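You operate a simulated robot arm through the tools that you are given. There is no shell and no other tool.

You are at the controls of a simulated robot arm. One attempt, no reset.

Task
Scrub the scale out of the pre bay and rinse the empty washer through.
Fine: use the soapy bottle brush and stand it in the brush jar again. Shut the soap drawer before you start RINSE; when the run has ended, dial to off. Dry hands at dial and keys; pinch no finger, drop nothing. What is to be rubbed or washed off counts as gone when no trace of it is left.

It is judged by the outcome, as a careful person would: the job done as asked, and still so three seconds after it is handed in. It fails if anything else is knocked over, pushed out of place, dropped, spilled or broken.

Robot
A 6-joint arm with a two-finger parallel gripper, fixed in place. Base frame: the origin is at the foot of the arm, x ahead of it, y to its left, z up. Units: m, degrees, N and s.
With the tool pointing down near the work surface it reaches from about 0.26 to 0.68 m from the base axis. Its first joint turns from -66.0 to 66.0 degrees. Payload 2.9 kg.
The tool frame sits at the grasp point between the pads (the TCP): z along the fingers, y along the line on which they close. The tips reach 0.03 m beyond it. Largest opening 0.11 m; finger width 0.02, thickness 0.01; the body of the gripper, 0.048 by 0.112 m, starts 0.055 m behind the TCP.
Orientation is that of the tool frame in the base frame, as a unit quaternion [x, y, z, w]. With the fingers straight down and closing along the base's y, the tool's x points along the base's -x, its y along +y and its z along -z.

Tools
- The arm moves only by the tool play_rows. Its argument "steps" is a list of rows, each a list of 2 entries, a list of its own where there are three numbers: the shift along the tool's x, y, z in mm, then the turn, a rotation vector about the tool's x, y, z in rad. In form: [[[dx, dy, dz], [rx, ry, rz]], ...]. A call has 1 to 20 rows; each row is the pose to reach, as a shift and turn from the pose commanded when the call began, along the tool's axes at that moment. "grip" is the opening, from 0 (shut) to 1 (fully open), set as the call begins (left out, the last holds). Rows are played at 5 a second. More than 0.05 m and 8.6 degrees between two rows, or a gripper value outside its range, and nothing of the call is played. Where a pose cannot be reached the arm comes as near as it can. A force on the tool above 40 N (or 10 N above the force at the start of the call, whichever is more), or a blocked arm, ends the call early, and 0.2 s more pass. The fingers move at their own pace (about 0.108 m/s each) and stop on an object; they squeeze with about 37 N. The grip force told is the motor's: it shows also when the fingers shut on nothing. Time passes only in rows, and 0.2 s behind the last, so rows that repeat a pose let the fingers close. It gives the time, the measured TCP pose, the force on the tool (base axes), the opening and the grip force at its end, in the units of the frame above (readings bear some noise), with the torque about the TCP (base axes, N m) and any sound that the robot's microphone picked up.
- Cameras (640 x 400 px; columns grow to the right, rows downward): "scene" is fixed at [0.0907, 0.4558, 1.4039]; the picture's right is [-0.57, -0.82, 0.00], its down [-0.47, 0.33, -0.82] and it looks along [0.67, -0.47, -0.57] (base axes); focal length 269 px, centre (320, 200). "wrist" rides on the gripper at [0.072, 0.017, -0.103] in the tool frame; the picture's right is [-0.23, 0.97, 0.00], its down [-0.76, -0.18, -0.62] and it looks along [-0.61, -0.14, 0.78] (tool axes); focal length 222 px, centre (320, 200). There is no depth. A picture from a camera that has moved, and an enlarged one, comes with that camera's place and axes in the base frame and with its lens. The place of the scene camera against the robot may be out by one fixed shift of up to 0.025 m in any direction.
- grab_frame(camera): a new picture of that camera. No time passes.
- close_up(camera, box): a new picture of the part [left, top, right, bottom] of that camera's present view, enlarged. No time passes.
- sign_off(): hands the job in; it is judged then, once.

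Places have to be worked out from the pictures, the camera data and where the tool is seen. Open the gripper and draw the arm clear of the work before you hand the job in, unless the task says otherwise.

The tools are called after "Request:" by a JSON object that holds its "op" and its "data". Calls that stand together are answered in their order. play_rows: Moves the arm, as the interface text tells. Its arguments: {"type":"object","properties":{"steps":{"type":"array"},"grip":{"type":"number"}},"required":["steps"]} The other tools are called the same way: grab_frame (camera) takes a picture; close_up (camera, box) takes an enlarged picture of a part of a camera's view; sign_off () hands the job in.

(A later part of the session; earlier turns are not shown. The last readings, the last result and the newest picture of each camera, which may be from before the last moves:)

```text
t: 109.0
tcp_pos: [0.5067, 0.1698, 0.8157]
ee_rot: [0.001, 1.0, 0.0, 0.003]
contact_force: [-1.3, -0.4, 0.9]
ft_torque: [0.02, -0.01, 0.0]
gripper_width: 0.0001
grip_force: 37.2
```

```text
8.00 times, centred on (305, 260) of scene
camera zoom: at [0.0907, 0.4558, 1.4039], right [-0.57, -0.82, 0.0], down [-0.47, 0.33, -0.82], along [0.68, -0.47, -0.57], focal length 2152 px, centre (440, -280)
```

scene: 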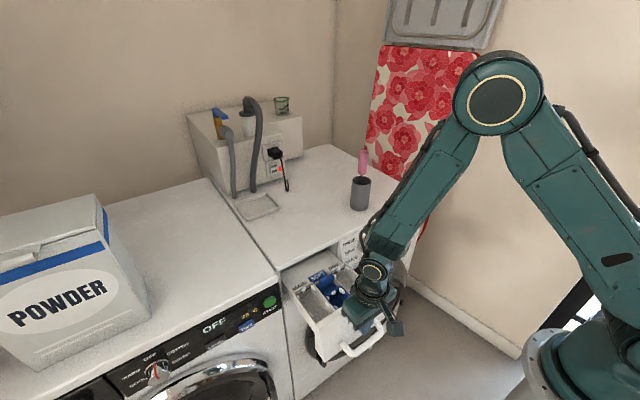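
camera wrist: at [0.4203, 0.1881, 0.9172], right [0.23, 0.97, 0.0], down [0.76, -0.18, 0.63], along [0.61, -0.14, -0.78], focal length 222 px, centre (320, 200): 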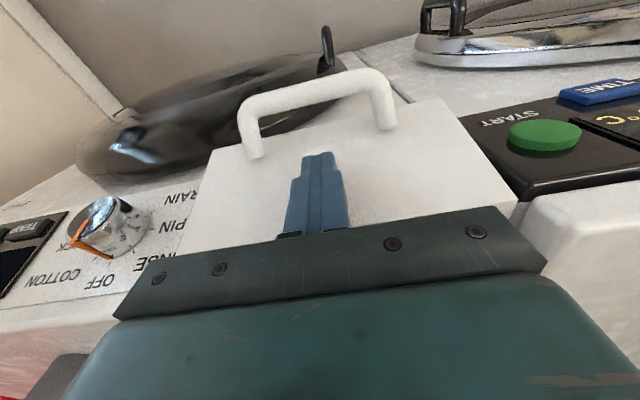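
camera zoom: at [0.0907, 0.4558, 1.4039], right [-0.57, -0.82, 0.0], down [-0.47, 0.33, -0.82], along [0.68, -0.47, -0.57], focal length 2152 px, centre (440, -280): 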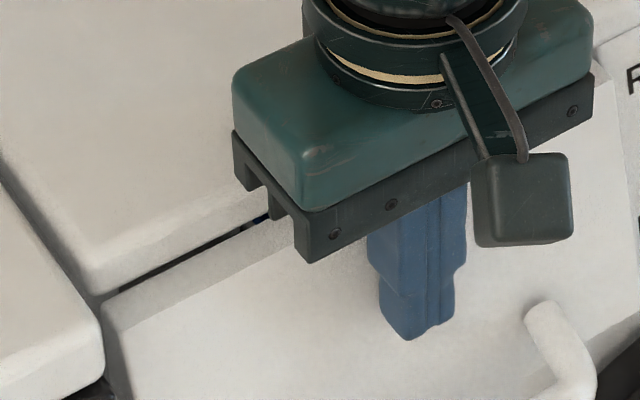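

A thin dark slit remains between panel and machine. I push on in 2 mm steps until it seats.

Request:
{"op": "play_rows", "data": {"steps": [[[-2, 0, 0], [0, 0, 0]], [[-4, 0, 0], [0, 0, 0]], [[-6, 0, 0], [0, 0, 0]], [[-6, 0, 0], [0, 0, 0]]]}}

Request:
{"op": "close_up", "data": {"camera": "scene", "box": [275, 235, 335, 285]}}

```text
t: 110.0
tcp_pos: [0.5122, 0.1709, 0.815]
ee_rot: [0.0, 1.0, 0.0, 0.001]
contact_force: [-2.4, 1.3, -0.1]
ft_torque: [0.02, 0.03, -0.01]
gripper_width: 0.0002
grip_force: 37.0
```

```text
8.00 times, centred on (305, 260) of scene
camera zoom: at [0.0907, 0.4558, 1.4039], right [-0.57, -0.82, 0.0], down [-0.47, 0.33, -0.82], along [0.68, -0.47, -0.57], focal length 2152 px, centre (440, -280)
```

zoom: 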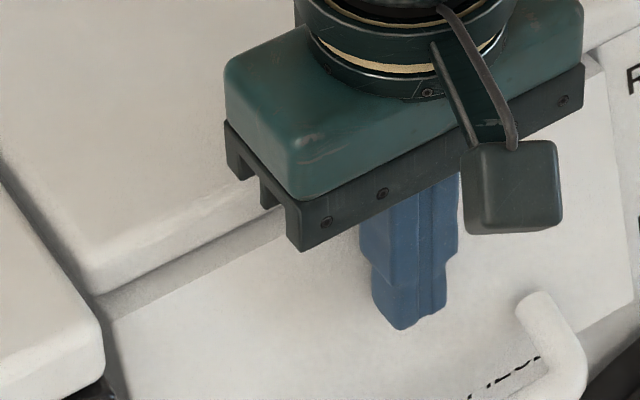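

The slit has closed from this view, but the force hasn't risen yet. A few more millimetres, stepwise.

Request:
{"op": "play_rows", "data": {"steps": [[[-1.5, 0, 0], [0, 0, 0]], [[-3, 0, 0], [0, 0, 0]], [[-4.5, 0, 0], [0, 0, 0]], [[-6, 0, 0], [0, 0, 0]]]}}

Request:
{"op": "close_up", "data": {"camera": "scene", "box": [275, 235, 365, 315]}}

```text
t: 111.0
tcp_pos: [0.5169, 0.1704, 0.8154]
ee_rot: [0.0, 1.0, 0.0, 0.002]
contact_force: [-0.1, 0.1, 0.0]
ft_torque: [-0.01, -0.01, -0.01]
gripper_width: 0.0
grip_force: 36.5
```

```text
5.00 times, centred on (320, 275) of scene
camera zoom: at [0.0907, 0.4558, 1.4039], right [-0.57, -0.82, 0.0], down [-0.47, 0.33, -0.82], along [0.68, -0.47, -0.57], focal length 1345 px, centre (320, -175)
```

zoom: 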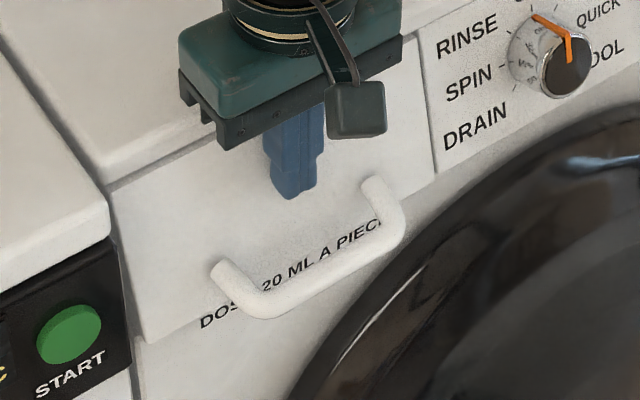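

The force dropped to zero: the drawer has seated flush. I draw the fingers back toward the base and look at the front.

Request:
{"op": "play_rows", "data": {"steps": [[[20, 0, 0], [0, 0, 0]], [[50, 0, 0], [0, 0, 0]], [[85, -10, -10], [0, 0, 0]], [[120, -30, -30], [0, 0, 0]], [[155, -50, -50], [0, 0, 0]], [[185, -80, -70], [0, 0, 0]], [[190, -110, -100], [0, 0, 0]], [[190, -140, -120], [0, 0, 0]]]}}

Request:
{"op": "grab_frame", "data": {"camera": "scene"}}

Request:
{"op": "grab_frame", "data": {"camera": "wrist"}}

Request:
{"op": "close_up", "data": {"camera": "scene", "box": [270, 210, 440, 330]}}

```text
t: 112.8
tcp_pos: [0.3268, 0.0302, 0.936]
ee_rot: [0.001, 1.0, 0.0, 0.002]
contact_force: [0.0, -0.7, 0.2]
ft_torque: [0.02, -0.04, 0.02]
gripper_width: 0.0
grip_force: 36.8
```

```text
taken
```

scene: 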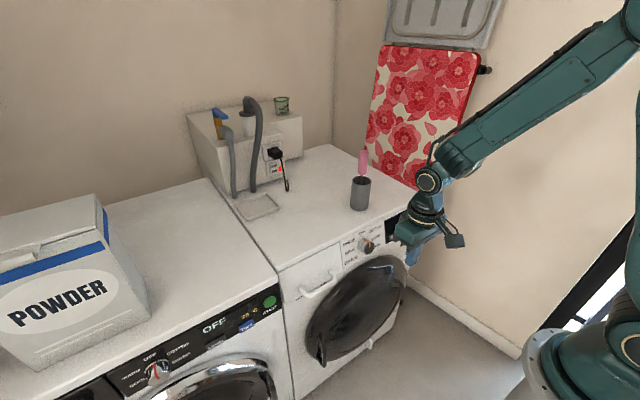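

```text
taken
camera wrist: at [0.2535, 0.0481, 1.0385], right [0.23, 0.97, 0.0], down [0.76, -0.18, 0.63], along [0.61, -0.14, -0.78], focal length 222 px, centre (320, 200)
```

wrist: 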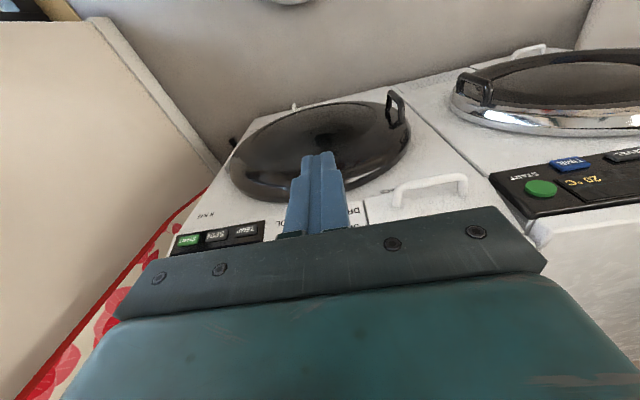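

```text
3.33 times, centred on (355, 270) of scene
camera zoom: at [0.0907, 0.4558, 1.4039], right [-0.57, -0.82, 0.0], down [-0.47, 0.33, -0.82], along [0.68, -0.47, -0.57], focal length 896 px, centre (203, -33)
```

zoom: 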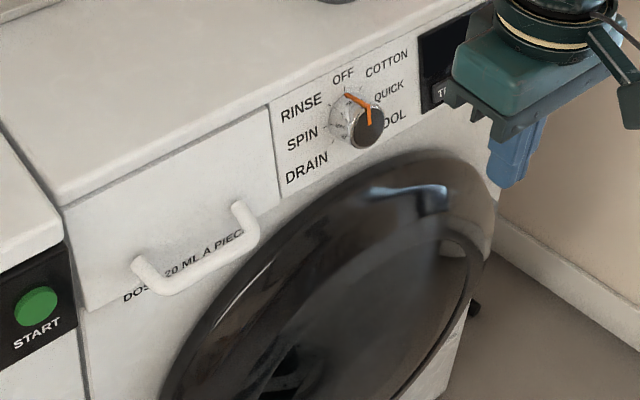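

The drawer is shut flush and the brush stands in its jar. Now I study the dial closely for its position, axis and the angle from OFF to RINSE.

Request:
{"op": "close_up", "data": {"camera": "scene", "box": [335, 222, 391, 264]}}

Request:
{"op": "close_up", "data": {"camera": "scene", "box": [350, 232, 382, 256]}}

```text
9.52 times, centred on (363, 243) of scene
camera zoom: at [0.0907, 0.4558, 1.4039], right [-0.57, -0.82, 0.0], down [-0.47, 0.33, -0.82], along [0.68, -0.47, -0.57], focal length 2561 px, centre (-90, -210)
```

zoom: 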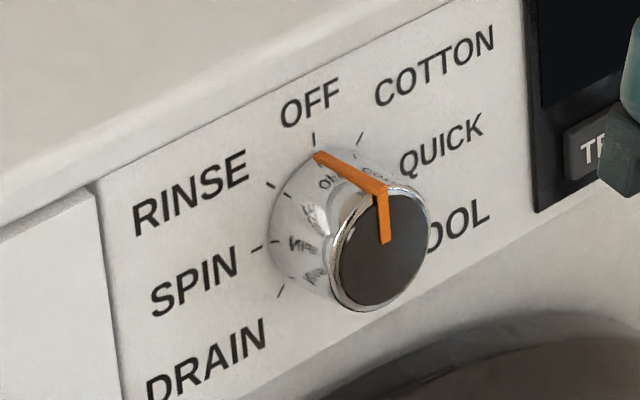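

```text
16.00 times, centred on (366, 244) of scene
camera zoom: at [0.0907, 0.4558, 1.4039], right [-0.57, -0.82, 0.0], down [-0.47, 0.33, -0.82], along [0.68, -0.47, -0.57], focal length 4303 px, centre (-416, -504)
```

zoom: 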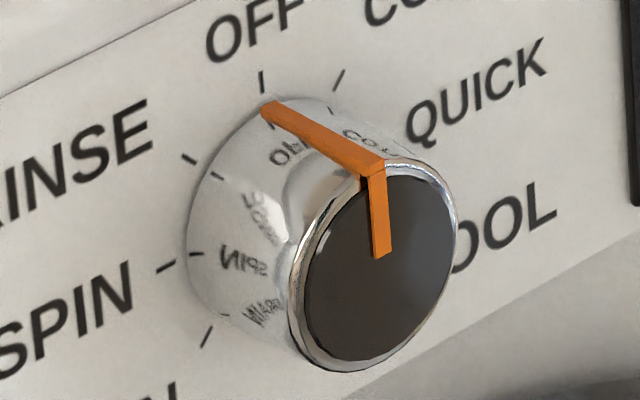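

The tick marks give 45° between OFF and RINSE (to the left, counter-clockwise), the knob about 43 mm across and 31 mm high, its axis tilted about 13° up from level. I take wrist views from both sides to fix its position.

Request:
{"op": "play_rows", "data": {"steps": [[[-5, 20, -30], [0, 0, 0]], [[-10, 45, -60], [0, 0, 0]], [[-15, 70, -94], [0, 0, 0]], [[-15, 70, -94], [0, 0, 0]]]}}

Request:
{"op": "close_up", "data": {"camera": "wrist", "box": [230, 160, 310, 220]}}

Request:
{"op": "play_rows", "data": {"steps": [[[0, -45, 0], [0, 0, 0]], [[0, -90, 0], [0, 0, 0]], [[0, -135, 0], [0, 0, 0]], [[0, -180, 0], [0, 0, 0]], [[0, -220, 0], [0, 0, 0]], [[0, -220, 0], [0, 0, 0]]]}}

Request:
{"op": "close_up", "data": {"camera": "wrist", "box": [360, 140, 440, 200]}}

Request:
{"op": "grab_frame", "data": {"camera": "wrist"}}

```text
t: 113.8
tcp_pos: [0.3411, 0.1004, 1.0288]
ee_rot: [0.001, 1.0, 0.001, 0.002]
contact_force: [-0.1, -0.5, -0.1]
ft_torque: [-0.02, 0.0, 0.01]
gripper_width: 0.0
grip_force: 37.8
```

```text
6.67 times, centred on (270, 190) of wrist
camera zoom: at [0.2685, 0.1186, 1.1314], right [0.23, 0.97, 0.0], down [0.76, -0.18, 0.63], along [0.61, -0.14, -0.78], focal length 1481 px, centre (653, 267)
```

zoom: 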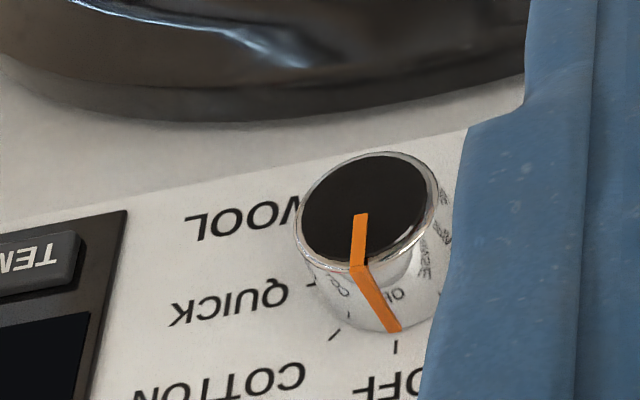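

```text
t: 115.2
tcp_pos: [0.3427, -0.1202, 1.0264]
ee_rot: [0.0, 1.0, 0.0, 0.001]
contact_force: [0.5, -0.2, 0.5]
ft_torque: [-0.04, 0.02, 0.01]
gripper_width: 0.0
grip_force: 37.0
```

```text
6.67 times, centred on (400, 170) of wrist
camera zoom: at [0.2691, -0.1026, 1.1286], right [0.23, 0.97, 0.0], down [0.76, -0.18, 0.63], along [0.61, -0.14, -0.78], focal length 1481 px, centre (-213, 400)
```

zoom: 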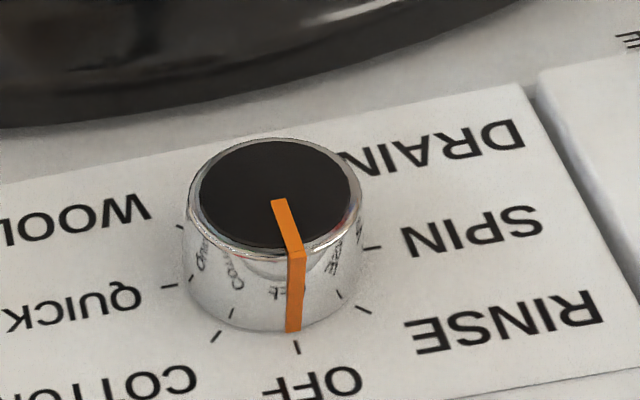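

```text
taken
camera wrist: at [0.2691, -0.1026, 1.1286], right [0.23, 0.97, 0.0], down [0.76, -0.18, 0.63], along [0.61, -0.14, -0.78], focal length 222 px, centre (320, 200)
```

wrist: 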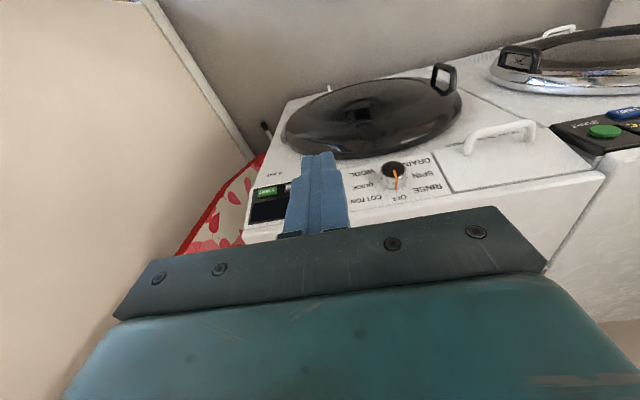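

Both views agree: cap centre (0.5015, -0.021, 0.782), axis tilted 13.5° upward, OFF tick at (0.537, -0.0215, 0.804). I open the fingers to about 68 mm and come to a stand just in front of and above the dial, tool still vertical.

Request:
{"op": "play_rows", "data": {"steps": [[[-30, 25, 10], [0, 0, 0]], [[-60, 50, 20], [0, 0, 0]], [[-90, 75, 35], [0, 0, 0]], [[-115, 99, 55], [0, 0, 0]], [[-118, 99, 90], [0, 0, 0]], [[-118, 99, 125], [0, 0, 0]], [[-118, 99, 160], [0, 0, 0]], [[-118, 99, 178], [0, 0, 0]], [[-118, 99, 178], [0, 0, 0]]], "grip": 0.62}}

Request:
{"op": "grab_frame", "data": {"camera": "wrist"}}

Request:
{"op": "close_up", "data": {"camera": "scene", "box": [310, 190, 430, 280]}}

```text
t: 117.2
tcp_pos: [0.4613, -0.0204, 0.8523]
ee_rot: [0.0, 1.0, 0.001, 0.002]
contact_force: [0.3, -0.1, 0.0]
ft_torque: [0.02, 0.0, -0.01]
gripper_width: 0.0684
grip_force: 0.1
```

```text
taken
camera wrist: at [0.3879, -0.0042, 0.9538], right [0.23, 0.97, 0.0], down [0.76, -0.18, 0.63], along [0.61, -0.14, -0.78], focal length 222 px, centre (320, 200)
```

wrist: 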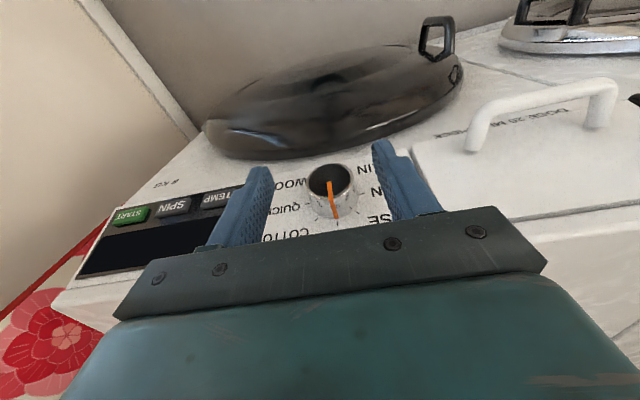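

```text
4.44 times, centred on (370, 235) of scene
camera zoom: at [0.0907, 0.4558, 1.4039], right [-0.57, -0.82, 0.0], down [-0.47, 0.33, -0.82], along [0.67, -0.47, -0.57], focal length 1195 px, centre (98, 44)
```

zoom: 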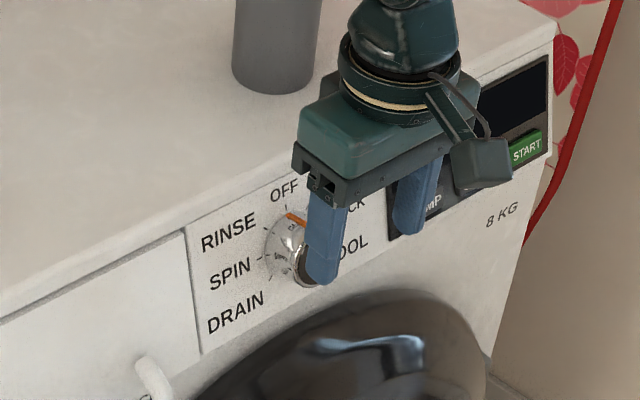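

The open fingers stand on both sides of the dial, clear of it. I tilt the tool forward in small turns up to 50°, keeping the TCP in place.

Request:
{"op": "play_rows", "data": {"steps": [[[0, 0, 0], [0, -0.12, 0]], [[0, 0, 0], [0, -0.24, 0]], [[0, 0, 0], [0, -0.36, 0]], [[0, 0, 0], [0, -0.48, 0]], [[0, 0, 0], [0, -0.6, 0]], [[0, 0, 0], [0, -0.72, 0]], [[0, 0, 0], [0, -0.84, 0]], [[0, 0, 0], [0, -0.873, 0]], [[0, 0, 0], [0, -0.873, 0]]]}}

Request:
{"op": "grab_frame", "data": {"camera": "wrist"}}

Request:
{"op": "close_up", "data": {"camera": "scene", "box": [310, 190, 430, 280]}}

```text
t: 119.2
tcp_pos: [0.4596, -0.021, 0.8509]
ee_rot: [0.0, 0.905, 0.0, 0.425]
contact_force: [-0.2, -0.5, 0.2]
ft_torque: [0.02, -0.02, 0.0]
gripper_width: 0.0682
grip_force: 0.0
```

```text
taken
camera wrist: at [0.3342, -0.0029, 0.8607], right [0.15, 0.97, 0.17], down [0.01, -0.18, 0.98], along [0.99, -0.14, -0.03], focal length 222 px, centre (320, 200)
```

wrist: 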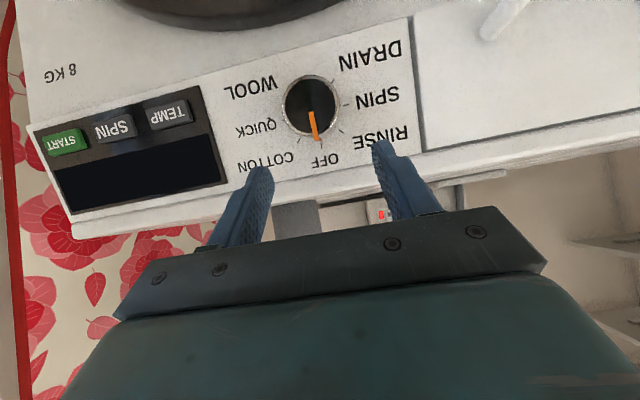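

```text
4.44 times, centred on (370, 235) of scene
camera zoom: at [0.0907, 0.4558, 1.4039], right [-0.57, -0.82, 0.0], down [-0.47, 0.33, -0.82], along [0.67, -0.47, -0.57], focal length 1195 px, centre (98, 44)
```

zoom: 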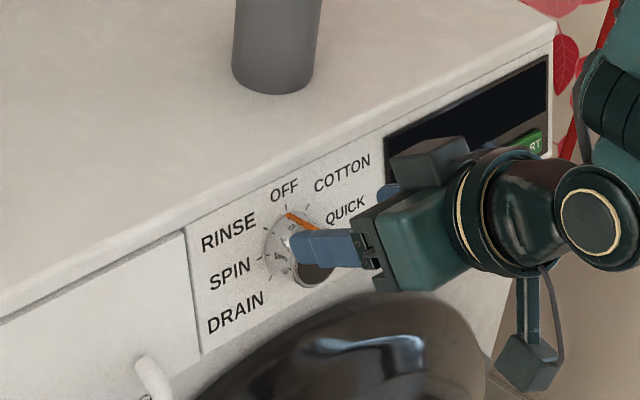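

The full tilt was reached and the camera now faces the panel squarely. I zoom in to refine the dial's position.

Request:
{"op": "close_up", "data": {"camera": "wrist", "box": [220, 30, 420, 180]}}

Request:
{"op": "close_up", "data": {"camera": "wrist", "box": [20, 80, 240, 220]}}

```text
2.67 times, centred on (320, 105) of wrist
camera zoom: at [0.3342, -0.0029, 0.8607], right [0.15, 0.97, 0.17], down [0.01, -0.18, 0.98], along [0.99, -0.14, -0.03], focal length 592 px, centre (320, 453)
```

zoom: 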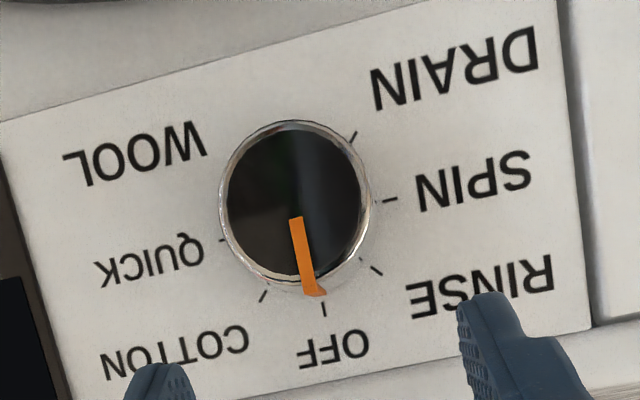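

```text
2.86 times, centred on (130, 150) of wrist
camera zoom: at [0.3342, -0.0029, 0.8607], right [0.15, 0.97, 0.17], down [0.01, -0.18, 0.98], along [0.99, -0.14, -0.03], focal length 635 px, centre (863, 343)
```

zoom: 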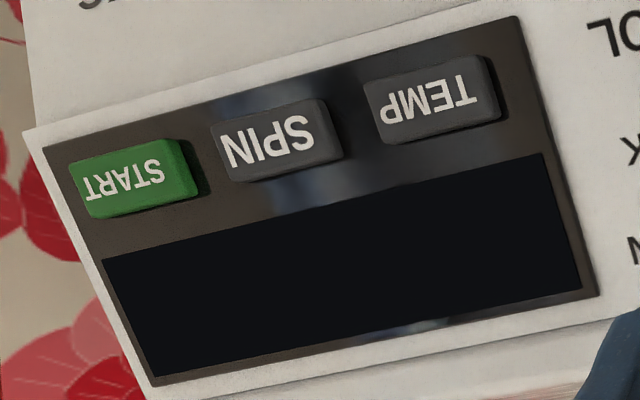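

The dial position is confirmed at (0.5015, -0.0206, 0.783), and START is near (0.516, -0.275, 0.75). I slide the open fingers over the knob along the tool direction.

Request:
{"op": "play_rows", "data": {"steps": [[[10, 0, 0], [0, 0, 0]], [[19, 0, 5], [0, 0, 0]], [[19, 0, 18], [0, 0, 0]], [[19, 0, 30], [0, 0, 0]], [[19, 0, 42], [0, 0, 0]], [[19, 0, 52], [0, 0, 0]], [[19, 0, 60], [0, 0, 0]], [[19, 0, 64], [0, 0, 0]], [[19, 0, 64], [0, 0, 0]]]}}

Request:
{"op": "grab_frame", "data": {"camera": "wrist"}}

Request:
{"op": "close_up", "data": {"camera": "scene", "box": [330, 210, 410, 280]}}

```text
t: 121.2
tcp_pos: [0.4964, -0.0207, 0.794]
ee_rot: [0.001, 0.906, -0.001, 0.424]
contact_force: [-0.2, -0.6, -1.3]
ft_torque: [0.0, 0.06, -0.01]
gripper_width: 0.0683
grip_force: 0.1
```

```text
taken
camera wrist: at [0.3707, -0.003, 0.8047], right [0.15, 0.97, 0.17], down [0.01, -0.18, 0.98], along [0.99, -0.14, -0.03], focal length 222 px, centre (320, 200)
```

wrist: 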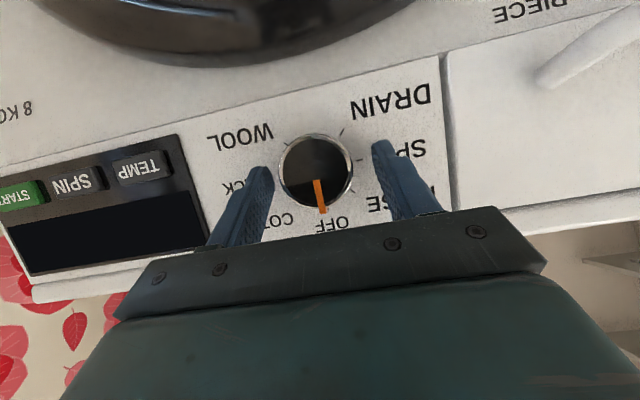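

```text
5.71 times, centred on (370, 245) of scene
camera zoom: at [0.0907, 0.4558, 1.4039], right [-0.57, -0.82, 0.0], down [-0.47, 0.33, -0.82], along [0.67, -0.47, -0.57], focal length 1537 px, centre (34, -57)
```

zoom: 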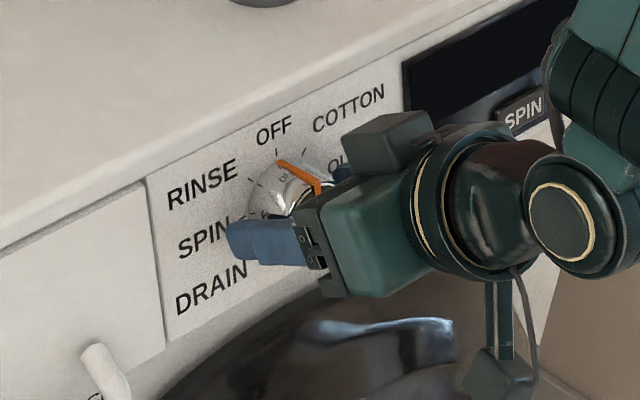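

The fingers straddle the knob without touching. I close them on it.

Request:
{"op": "play_rows", "data": {"steps": [[[0, 0, 0], [0, 0, 0]], [[0, 0, 0], [0, 0, 0]], [[0, 0, 0], [0, 0, 0]]], "grip": 0.3}}

Request:
{"op": "grab_frame", "data": {"camera": "wrist"}}

```text
t: 122.0
tcp_pos: [0.4955, -0.0214, 0.7949]
ee_rot: [0.001, 0.906, -0.001, 0.424]
contact_force: [2.0, -16.4, -2.8]
ft_torque: [-0.3, 0.03, -0.49]
gripper_width: 0.047
grip_force: 45.0
```

```text
taken
camera wrist: at [0.3708, -0.0043, 0.8046], right [0.15, 0.97, 0.17], down [0.01, -0.18, 0.98], along [0.99, -0.14, -0.03], focal length 222 px, centre (320, 200)
```

wrist: 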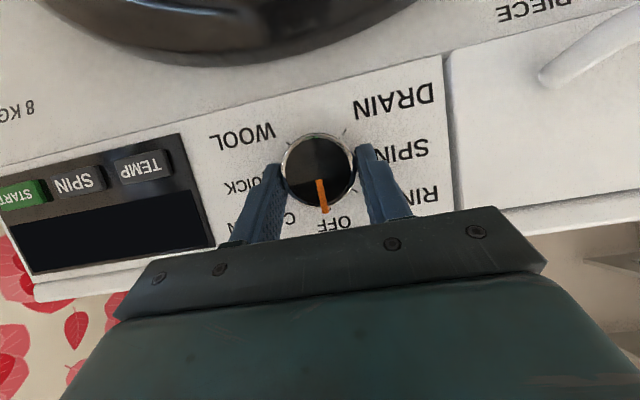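

The -y finger touched first (16 N sideways), so the tool sits about 2 mm too far to +y. I shift it by -2 mm to centre the grip.

Request:
{"op": "play_rows", "data": {"steps": [[[0, -0.7, 0], [0, 0, 0]], [[0, -1.4, 0], [0, 0, 0]], [[0, -2, 0], [0, 0, 0]], [[0, -2, 0], [0, 0, 0]]]}}

```text
t: 123.0
tcp_pos: [0.4971, -0.0208, 0.7947]
ee_rot: [0.0, 0.905, 0.001, 0.425]
contact_force: [-0.2, -7.9, -1.8]
ft_torque: [-0.13, 0.13, -0.13]
gripper_width: 0.0466
grip_force: 45.5
```

The sideways force halved, so both fingers now hold the knob (46.6 mm). I shift another 2 mm to null it.

Request:
{"op": "play_rows", "data": {"steps": [[[0, -1, 0], [0, 0, 0]], [[0, -2, 0], [0, 0, 0]], [[0, -2, 0], [0, 0, 0]]]}}

Request:
{"op": "close_up", "data": {"camera": "wrist", "box": [220, 90, 420, 230]}}

```text
t: 123.8
tcp_pos: [0.4966, -0.0242, 0.7956]
ee_rot: [0.0, 0.906, 0.002, 0.424]
contact_force: [-6.2, 13.9, 2.0]
ft_torque: [0.22, 0.06, 0.26]
gripper_width: 0.0466
grip_force: 45.4
```

```text
2.86 times, centred on (320, 160) of wrist
camera zoom: at [0.3706, -0.0052, 0.805], right [0.14, 0.97, 0.18], down [0.01, -0.18, 0.98], along [0.99, -0.14, -0.04], focal length 635 px, centre (320, 314)
```

zoom: 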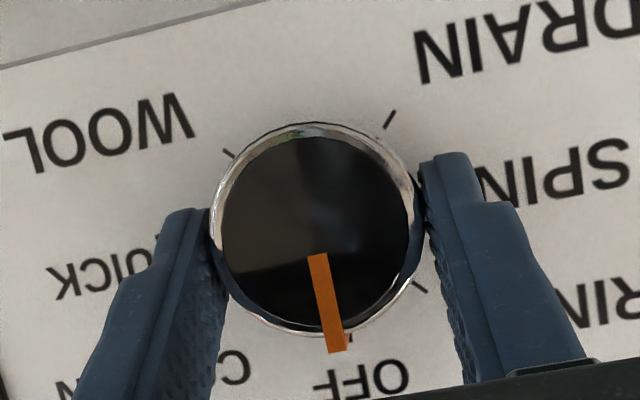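

That overshot slightly (14 N the other way), so the balance is about 0.9 mm back. I correct that before turning.

Request:
{"op": "play_rows", "data": {"steps": [[[0, 0.6, 0], [0, 0, 0]], [[0, 1.1, 0], [0, 0, 0]], [[0, 1.1, 0], [0, 0, 0]]]}}

```text
t: 124.6
tcp_pos: [0.4959, -0.0221, 0.7943]
ee_rot: [0.0, 0.906, 0.0, 0.423]
contact_force: [-2.8, 17.0, -4.1]
ft_torque: [0.29, 0.03, 0.68]
gripper_width: 0.0467
grip_force: 45.3
```

The side force is still 17 N; I shift another 1.5 mm to +y and read again.

Request:
{"op": "play_rows", "data": {"steps": [[[0, 0.8, 0], [0, 0, 0]], [[0, 1.5, 0], [0, 0, 0]], [[0, 1.5, 0], [0, 0, 0]], [[0, 1.5, 0], [0, 0, 0]]]}}

```text
t: 125.6
tcp_pos: [0.4969, -0.0222, 0.7952]
ee_rot: [0.001, 0.906, -0.001, 0.424]
contact_force: [-13.3, 8.1, -0.3]
ft_torque: [0.12, 0.21, 0.07]
gripper_width: 0.0469
grip_force: 44.5
```

Residual stresses remain from shifting while gripped. I open briefly and close again at this centred position to relieve them.

Request:
{"op": "play_rows", "data": {"steps": [[[0, 0, 0], [0, 0, 0]], [[0, 0, 0], [0, 0, 0]]], "grip": 0.52}}

Request:
{"op": "play_rows", "data": {"steps": [[[0, 0, 0], [0, 0, 0]], [[0, 0, 0], [0, 0, 0]], [[0, 0, 0], [0, 0, 0]]], "grip": 0.36}}

Request:
{"op": "close_up", "data": {"camera": "wrist", "box": [220, 90, 420, 230]}}

```text
t: 126.2
tcp_pos: [0.4972, -0.0217, 0.7957]
ee_rot: [0.0, 0.905, -0.001, 0.426]
contact_force: [0.3, -0.6, -0.2]
ft_torque: [0.01, 0.02, 0.0]
gripper_width: 0.0572
grip_force: 0.0
```

```text
t: 127.0
tcp_pos: [0.4976, -0.0221, 0.7957]
ee_rot: [0.0, 0.905, 0.0, 0.424]
contact_force: [2.4, -2.3, 1.1]
ft_torque: [-0.06, -0.08, -0.08]
gripper_width: 0.0472
grip_force: 45.3
```

```text
2.86 times, centred on (320, 160) of wrist
camera zoom: at [0.3719, -0.0046, 0.8053], right [0.15, 0.97, 0.17], down [0.01, -0.18, 0.98], along [0.99, -0.14, -0.03], focal length 635 px, centre (320, 314)
```

zoom: 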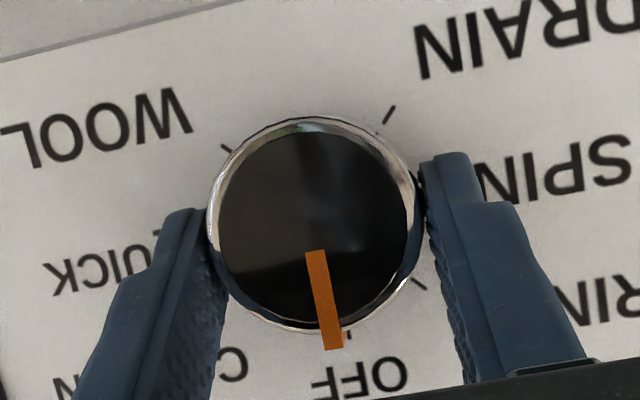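

Balanced now (about 2 N), with the pointer still at OFF. I turn the knob the first half toward RINSE, swinging the gripper about the dial's axis.

Request:
{"op": "play_rows", "data": {"steps": [[[0.04, 1.0, 0.02], [0.0438, 0, -0.0878]], [[0.18, 2.0, 0.09], [0.0877, 0, -0.1756]], [[0.4, 3.0, 0.2], [0.1315, 0, -0.2634]], [[0.7, 3.9, 0.35], [0.1753, 0, -0.3512]], [[0.7, 3.9, 0.35], [0.1753, 0, -0.3512]]]}}

Request:
{"op": "close_up", "data": {"camera": "wrist", "box": [220, 60, 420, 230]}}

Request:
{"op": "close_up", "data": {"camera": "scene", "box": [330, 210, 410, 280]}}

```text
t: 128.2
tcp_pos: [0.4976, -0.018, 0.7947]
ee_rot: [-0.121, 0.887, -0.154, 0.417]
contact_force: [-5.3, -5.8, 19.2]
ft_torque: [-0.16, -0.48, -0.01]
gripper_width: 0.0471
grip_force: 44.9
```

```text
2.35 times, centred on (320, 145) of wrist
camera zoom: at [0.3705, -0.0089, 0.7996], right [0.06, 0.98, -0.21], down [0.01, 0.21, 0.98], along [1.0, -0.06, 0.01], focal length 523 px, centre (320, 329)
```

zoom: 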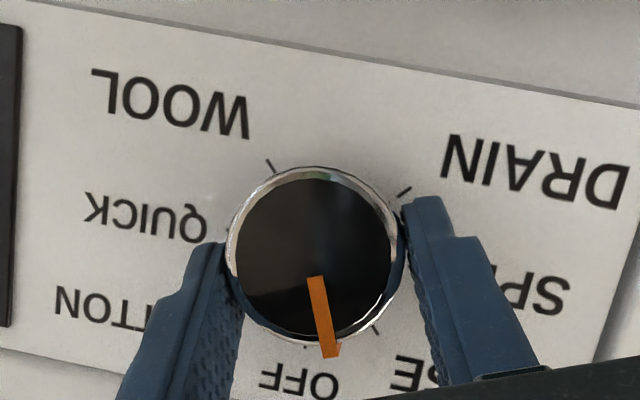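

```text
5.71 times, centred on (370, 245) of scene
camera zoom: at [0.0903, 0.4557, 1.404], right [-0.57, -0.82, 0.0], down [-0.47, 0.33, -0.82], along [0.68, -0.47, -0.57], focal length 1537 px, centre (34, -57)
```

zoom: 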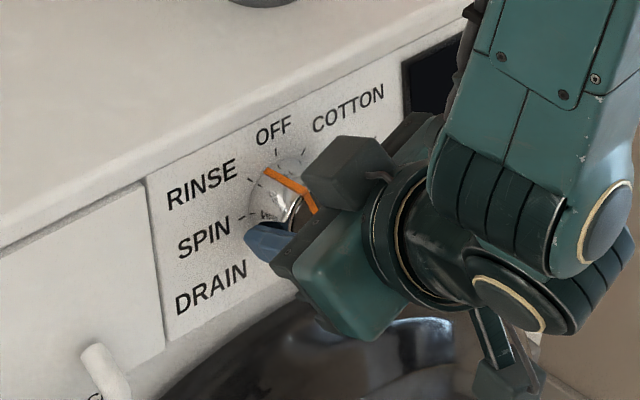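

The knob follows; there is 19 N upward on the tool, so I ease up about 2 mm while turning the second half to 45°.

Request:
{"op": "play_rows", "data": {"steps": [[[-0.32, 0.34, -0.8], [0.0438, 0, -0.0878]], [[-0.54, 0.67, -1.55], [0.0877, 0, -0.1756]], [[-0.32, 1.67, -1.44], [0.1315, 0, -0.2634]], [[-0.02, 2.57, -1.29], [0.1753, 0, -0.3512]], [[-0.02, 2.57, -1.29], [0.1753, 0, -0.3512]]]}}

Request:
{"op": "close_up", "data": {"camera": "wrist", "box": [220, 40, 420, 230]}}

Request:
{"op": "close_up", "data": {"camera": "scene", "box": [330, 210, 410, 280]}}

Request:
{"op": "grab_frame", "data": {"camera": "wrist"}}

```text
t: 129.4
tcp_pos: [0.4952, -0.0144, 0.7928]
ee_rot: [-0.238, 0.837, -0.299, 0.391]
contact_force: [22.1, 1.1, -16.4]
ft_torque: [0.13, 0.12, 0.18]
gripper_width: 0.0464
grip_force: 45.1
```

```text
2.11 times, centred on (320, 135) of wrist
camera zoom: at [0.3689, -0.0151, 0.7969], right [-0.03, 0.83, -0.55], down [-0.03, 0.55, 0.83], along [1.0, 0.04, 0.01], focal length 468 px, centre (320, 337)
```

zoom: 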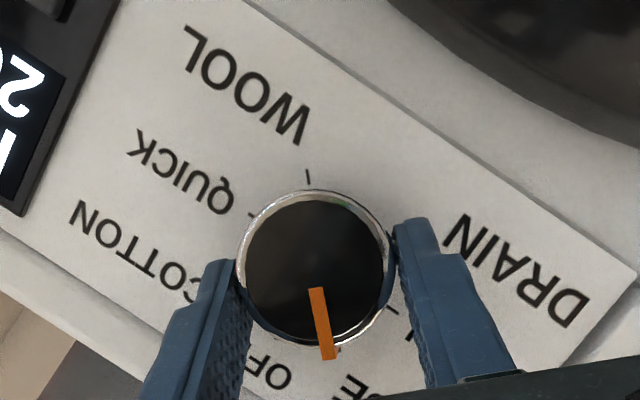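

```text
5.71 times, centred on (370, 245) of scene
camera zoom: at [0.0914, 0.4559, 1.4038], right [-0.57, -0.82, 0.0], down [-0.47, 0.33, -0.82], along [0.67, -0.47, -0.57], focal length 1537 px, centre (34, -57)
```

zoom: 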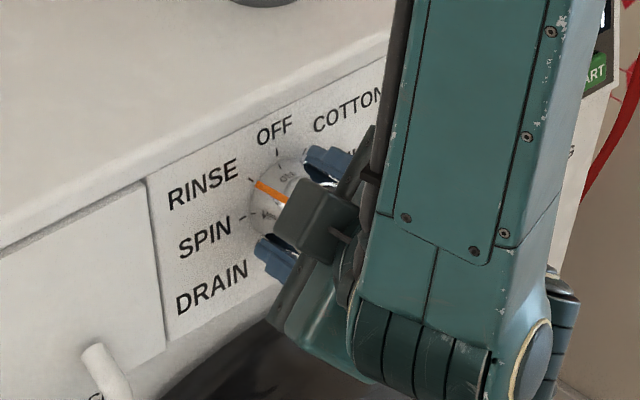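

```text
taken
camera wrist: at [0.3689, -0.0151, 0.7969], right [-0.03, 0.83, -0.55], down [-0.03, 0.55, 0.83], along [1.0, 0.04, 0.01], focal length 222 px, centre (320, 200)
```

wrist: 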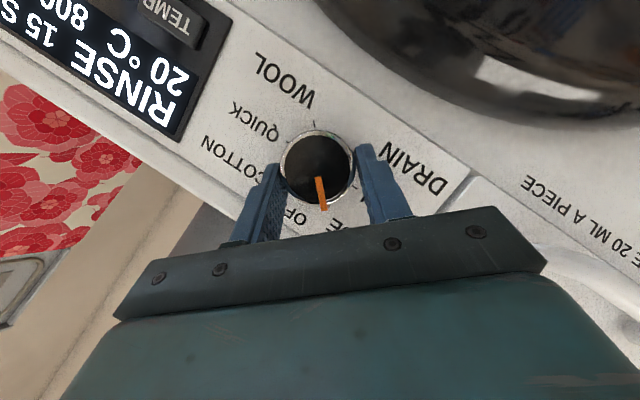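

The display lights up with "RINSE 15 S, 20 °C, 800" and the pointer is on RINSE. I open the fingers and draw back straight off the knob.

Request:
{"op": "play_rows", "data": {"steps": [[[0, 0, 0], [0, 0, 0]], [[0, 0, 0], [0, 0, 0]], [[0, 0, -15], [0, 0, 0]], [[0, 0, -35], [0, 0, 0]], [[0, 0, -55], [0, 0, 0]], [[0, 0, -75], [0, 0, 0]], [[0, 0, -75], [0, 0, 0]]], "grip": 0.62}}

Request:
{"op": "grab_frame", "data": {"camera": "wrist"}}

Request:
{"op": "close_up", "data": {"camera": "scene", "box": [330, 210, 430, 280]}}

```text
t: 131.0
tcp_pos: [0.4361, 0.0095, 0.833]
ee_rot: [-0.238, 0.836, -0.3, 0.392]
contact_force: [0.0, 0.1, 0.4]
ft_torque: [0.0, -0.02, 0.02]
gripper_width: 0.0682
grip_force: 0.0
```

```text
taken
camera wrist: at [0.3086, 0.0088, 0.8361], right [-0.03, 0.83, -0.55], down [-0.03, 0.55, 0.83], along [1.0, 0.04, 0.01], focal length 222 px, centre (320, 200)
```

wrist: 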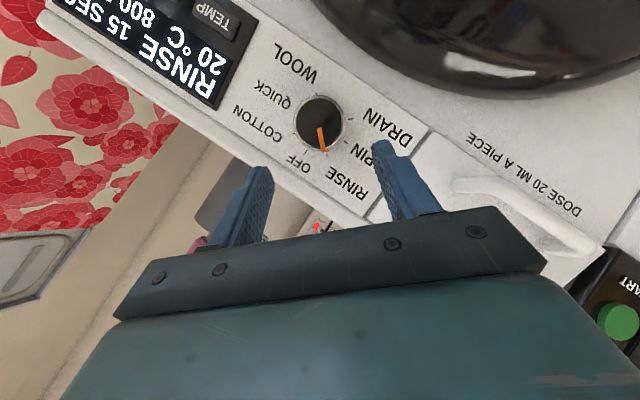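

```text
5.71 times, centred on (380, 245) of scene
camera zoom: at [0.0907, 0.4558, 1.4039], right [-0.57, -0.82, 0.0], down [-0.47, 0.33, -0.82], along [0.68, -0.47, -0.57], focal length 1537 px, centre (-23, -57)
```

zoom: 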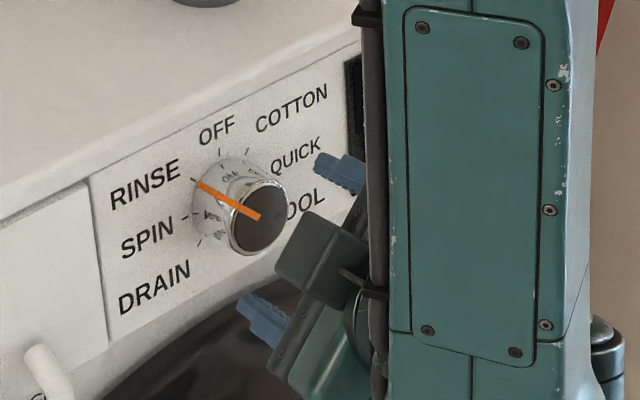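

The pointer sits on RINSE. I turn the gripper back level and close the fingers, staying clear of the panel.

Request:
{"op": "play_rows", "data": {"steps": [[[0, 0, 0], [-0.0438, 0, 0.0878]], [[0, 0, 0], [-0.0877, 0, 0.1756]], [[0, 0, 0], [-0.1315, 0, 0.2634]], [[0, 0, 0], [-0.1753, 0, 0.3512]], [[0, 0, 0], [-0.2192, 0, 0.4391]], [[0, 0, 0], [-0.263, 0, 0.5268]], [[0, 0, 0], [-0.3068, 0, 0.6146]], [[0, 0, 0], [-0.3507, 0, 0.7025]], [[0, 0, 0], [-0.3507, 0, 0.7025]]], "grip": 0.0}}

Request:
{"op": "grab_frame", "data": {"camera": "wrist"}}

```text
t: 133.0
tcp_pos: [0.437, 0.0096, 0.8322]
ee_rot: [0.0, 0.905, 0.001, 0.425]
contact_force: [-0.9, 0.2, -0.3]
ft_torque: [-0.01, 0.05, -0.01]
gripper_width: 0.0
grip_force: 37.3
```

```text
taken
camera wrist: at [0.3104, 0.0266, 0.8423], right [0.15, 0.97, 0.18], down [0.01, -0.18, 0.98], along [0.99, -0.14, -0.03], focal length 222 px, centre (320, 200)
```

wrist: 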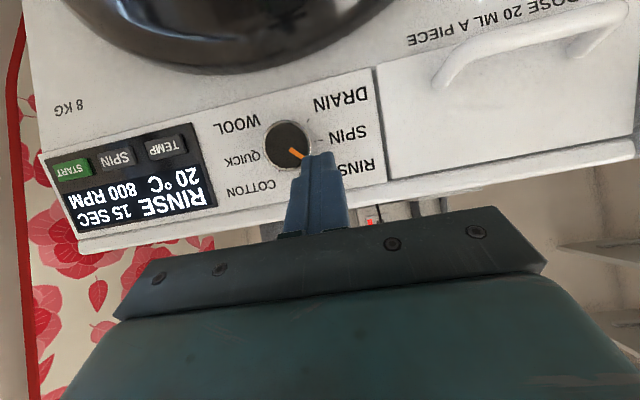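

The display reads "RINSE 15 SEC 20 °C 800 RPM". I move along the panel toward START, staying about 60 mm off it.

Request:
{"op": "play_rows", "data": {"steps": [[[0, -40, 0], [0, 0, 0]], [[5, -80, 5], [0, 0, 0]], [[10, -120, 10], [0, 0, 0]], [[16, -160, 17], [0, 0, 0]], [[22, -200, 23], [0, 0, 0]], [[22, -200, 23], [0, 0, 0]]]}}

Request:
{"op": "grab_frame", "data": {"camera": "wrist"}}

Request:
{"op": "close_up", "data": {"camera": "wrist", "box": [180, 80, 320, 200]}}

```text
t: 134.4
tcp_pos: [0.4386, -0.1903, 0.8]
ee_rot: [-0.001, 0.905, 0.001, 0.425]
contact_force: [-0.3, 0.4, -0.2]
ft_torque: [-0.03, -0.03, 0.02]
gripper_width: 0.0
grip_force: 37.5
```

```text
taken
camera wrist: at [0.3141, -0.1727, 0.8092], right [0.15, 0.97, 0.17], down [0.01, -0.18, 0.98], along [0.99, -0.14, -0.03], focal length 222 px, centre (320, 200)
```

wrist: 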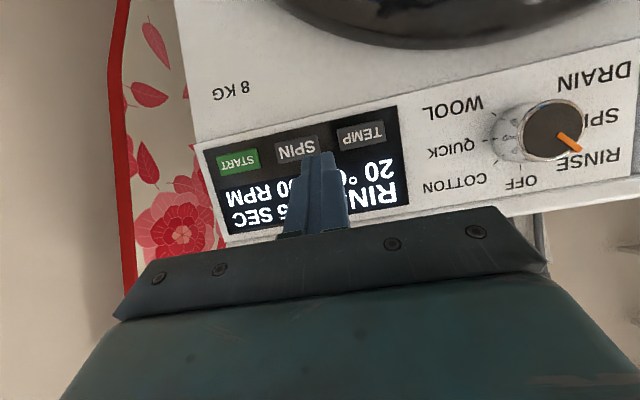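

```text
3.33 times, centred on (250, 140) of wrist
camera zoom: at [0.3141, -0.1727, 0.8092], right [0.15, 0.97, 0.17], down [0.01, -0.18, 0.98], along [0.99, -0.14, -0.03], focal length 740 px, centre (553, 400)
```

zoom: 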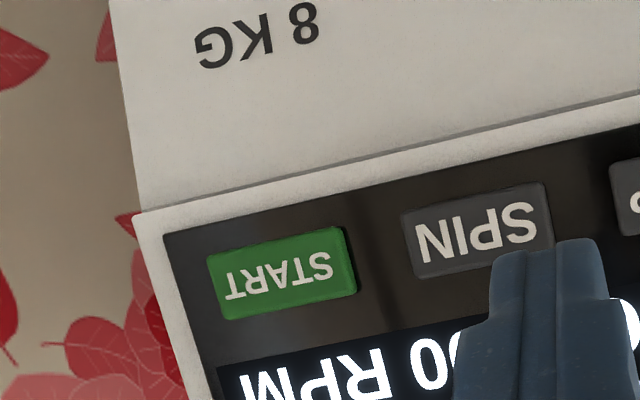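

START is confirmed at (0.5166, -0.2734, 0.7527). I go to a stand 35 mm in front of it.

Request:
{"op": "play_rows", "data": {"steps": [[[4, -28, 9], [0, 0, 0]], [[8, -56, 18], [0, 0, 0]], [[12.3, -84.5, 28], [0, 0, 0]], [[12.3, -84.5, 28], [0, 0, 0]]]}}

Request:
{"op": "grab_frame", "data": {"camera": "wrist"}}

Request:
{"op": "close_up", "data": {"camera": "scene", "box": [350, 190, 450, 270]}}

```text
t: 135.4
tcp_pos: [0.4538, -0.2756, 0.7737]
ee_rot: [0.001, 0.906, -0.001, 0.424]
contact_force: [0.2, -0.1, 0.1]
ft_torque: [0.0, -0.02, 0.02]
gripper_width: 0.0001
grip_force: 36.6
```

```text
taken
camera wrist: at [0.3285, -0.2578, 0.7835], right [0.15, 0.97, 0.17], down [0.01, -0.18, 0.98], along [0.99, -0.14, -0.03], focal length 222 px, centre (320, 200)
```

wrist: 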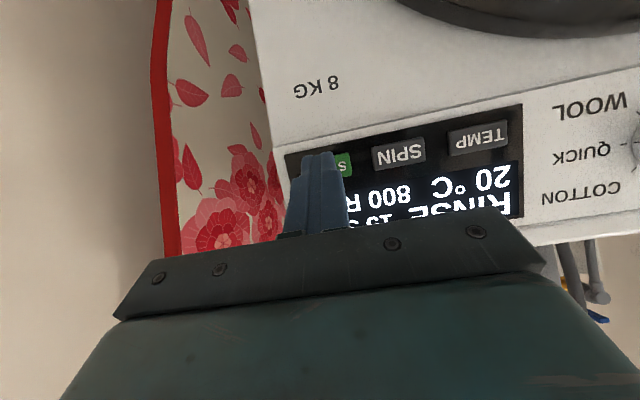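

```text
5.00 times, centred on (400, 230) of scene
camera zoom: at [0.0907, 0.4558, 1.4039], right [-0.57, -0.82, 0.0], down [-0.47, 0.33, -0.82], along [0.67, -0.47, -0.57], focal length 1345 px, centre (-80, 50)
```

zoom: 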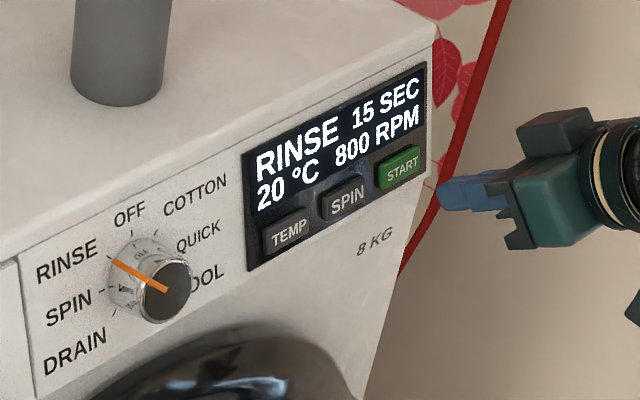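

Everything is set: RINSE shown, drawer shut, fingertips in front of START. I press slowly along the panel's normal.

Request:
{"op": "play_rows", "data": {"steps": [[[-4.5, 0, 8.9], [0, 0, 0]], [[-8.9, 0, 17.9], [0, 0, 0]], [[-12.5, 0, 25], [0, 0, 0]], [[-13.8, 0, 27.7], [0, 0, 0]], [[-14.7, 0, 29.5], [0, 0, 0]], [[-15.6, 0, 31.3], [0, 0, 0]]]}}

Request:
{"op": "close_up", "data": {"camera": "scene", "box": [370, 190, 440, 250]}}

```text
t: 136.8
tcp_pos: [0.4861, -0.2753, 0.7661]
ee_rot: [0.0, 0.906, 0.0, 0.424]
contact_force: [-0.8, 0.2, 0.4]
ft_torque: [0.01, -0.03, 0.05]
gripper_width: 0.0003
grip_force: 36.6
heard: click
```

```text
6.67 times, centred on (405, 220) of scene
camera zoom: at [0.0907, 0.4558, 1.4039], right [-0.57, -0.82, 0.0], down [-0.47, 0.33, -0.82], along [0.68, -0.47, -0.57], focal length 1793 px, centre (-247, 67)
```

zoom: 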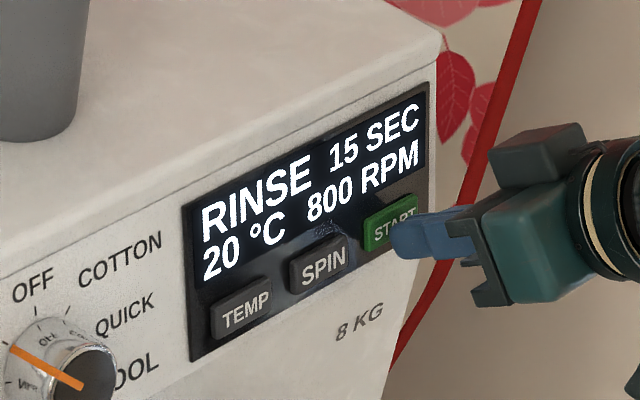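

A click was heard. I draw back off the key the way I came and watch the display.

Request:
{"op": "play_rows", "data": {"steps": [[[4.5, 0, -8.9], [0, 0, 0]], [[11, 0, -22], [0, 0, 0]], [[18, 0, -36], [0, 0, 0]], [[25, 0, -50], [0, 0, 0]]]}}

Request:
{"op": "close_up", "data": {"camera": "scene", "box": [350, 190, 450, 270]}}

```text
t: 137.8
tcp_pos: [0.4315, -0.2757, 0.7792]
ee_rot: [0.001, 0.905, 0.0, 0.425]
contact_force: [0.0, -0.2, -0.3]
ft_torque: [0.02, -0.02, -0.01]
gripper_width: 0.0001
grip_force: 36.7
```

```text
5.00 times, centred on (400, 230) of scene
camera zoom: at [0.0907, 0.4558, 1.4039], right [-0.57, -0.82, 0.0], down [-0.47, 0.33, -0.82], along [0.68, -0.47, -0.57], focal length 1345 px, centre (-80, 50)
```

zoom: 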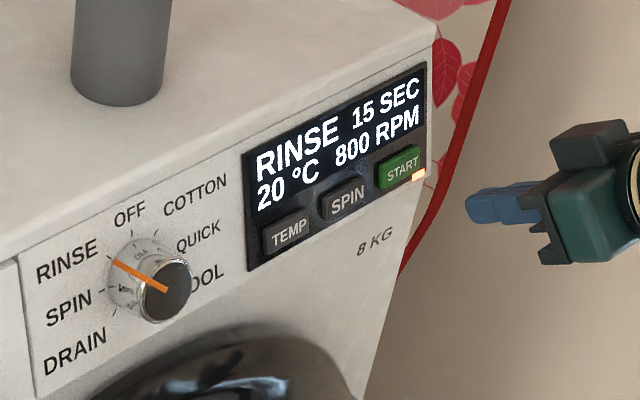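

A lamp has lit under START, so the run seems to be going. I hold still and let time pass.

Request:
{"op": "play_rows", "data": {"steps": [[[0, 0, 0], [0, 0, 0]], [[0, 0, 0], [0, 0, 0]], [[0, 0, 0], [0, 0, 0]], [[0, 0, 0], [0, 0, 0]], [[0, 0, 0], [0, 0, 0]], [[0, 0, 0], [0, 0, 0]], [[0, 0, 0], [0, 0, 0]], [[0, 0, 0], [0, 0, 0]], [[0, 0, 0], [0, 0, 0]], [[0, 0, 0], [0, 0, 0]]]}}

Request:
{"op": "close_up", "data": {"camera": "scene", "box": [350, 190, 450, 270]}}

Request:
{"op": "grab_frame", "data": {"camera": "scene"}}

```text
t: 140.0
tcp_pos: [0.4326, -0.2753, 0.7779]
ee_rot: [0.001, 0.905, 0.0, 0.424]
contact_force: [-0.6, -0.2, -0.5]
ft_torque: [0.02, -0.01, 0.04]
gripper_width: 0.0
grip_force: 37.0
```

```text
5.00 times, centred on (400, 230) of scene
camera zoom: at [0.0907, 0.4558, 1.4039], right [-0.57, -0.82, 0.0], down [-0.47, 0.33, -0.82], along [0.67, -0.47, -0.57], focal length 1345 px, centre (-80, 50)
```

zoom: 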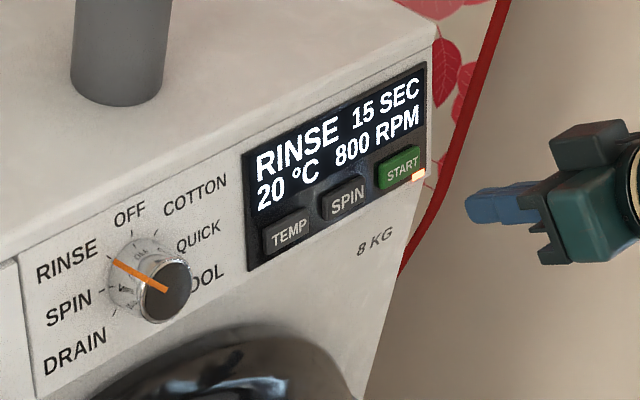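

```text
taken
```

scene: 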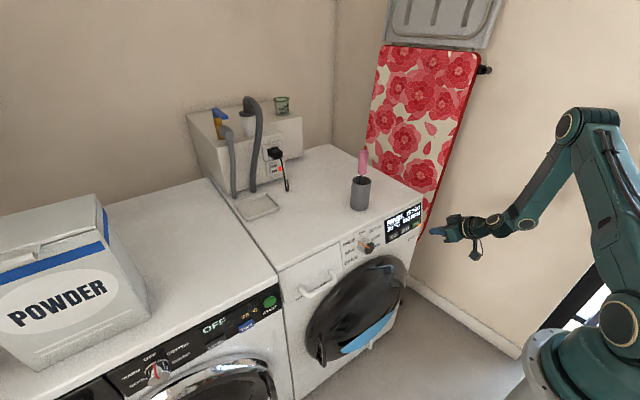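

A pale blue patch shows in the door glass, likely rinse water. I zoom in to make sure it is inside and not a leak.

Request:
{"op": "close_up", "data": {"camera": "scene", "box": [290, 240, 430, 380]}}

```text
2.86 times, centred on (360, 310) of scene
camera zoom: at [0.0907, 0.4558, 1.4039], right [-0.57, -0.82, 0.0], down [-0.47, 0.33, -0.82], along [0.67, -0.47, -0.57], focal length 768 px, centre (206, -114)
```

zoom: 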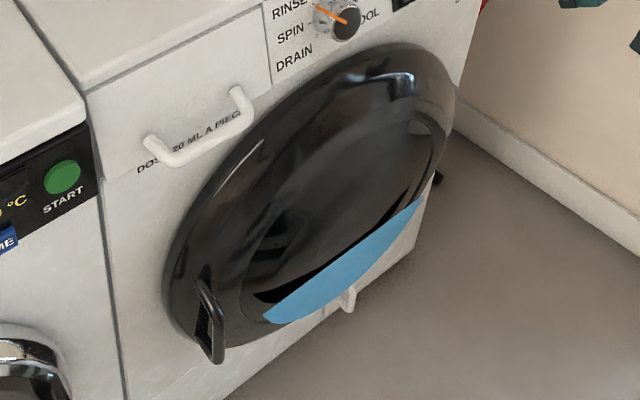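

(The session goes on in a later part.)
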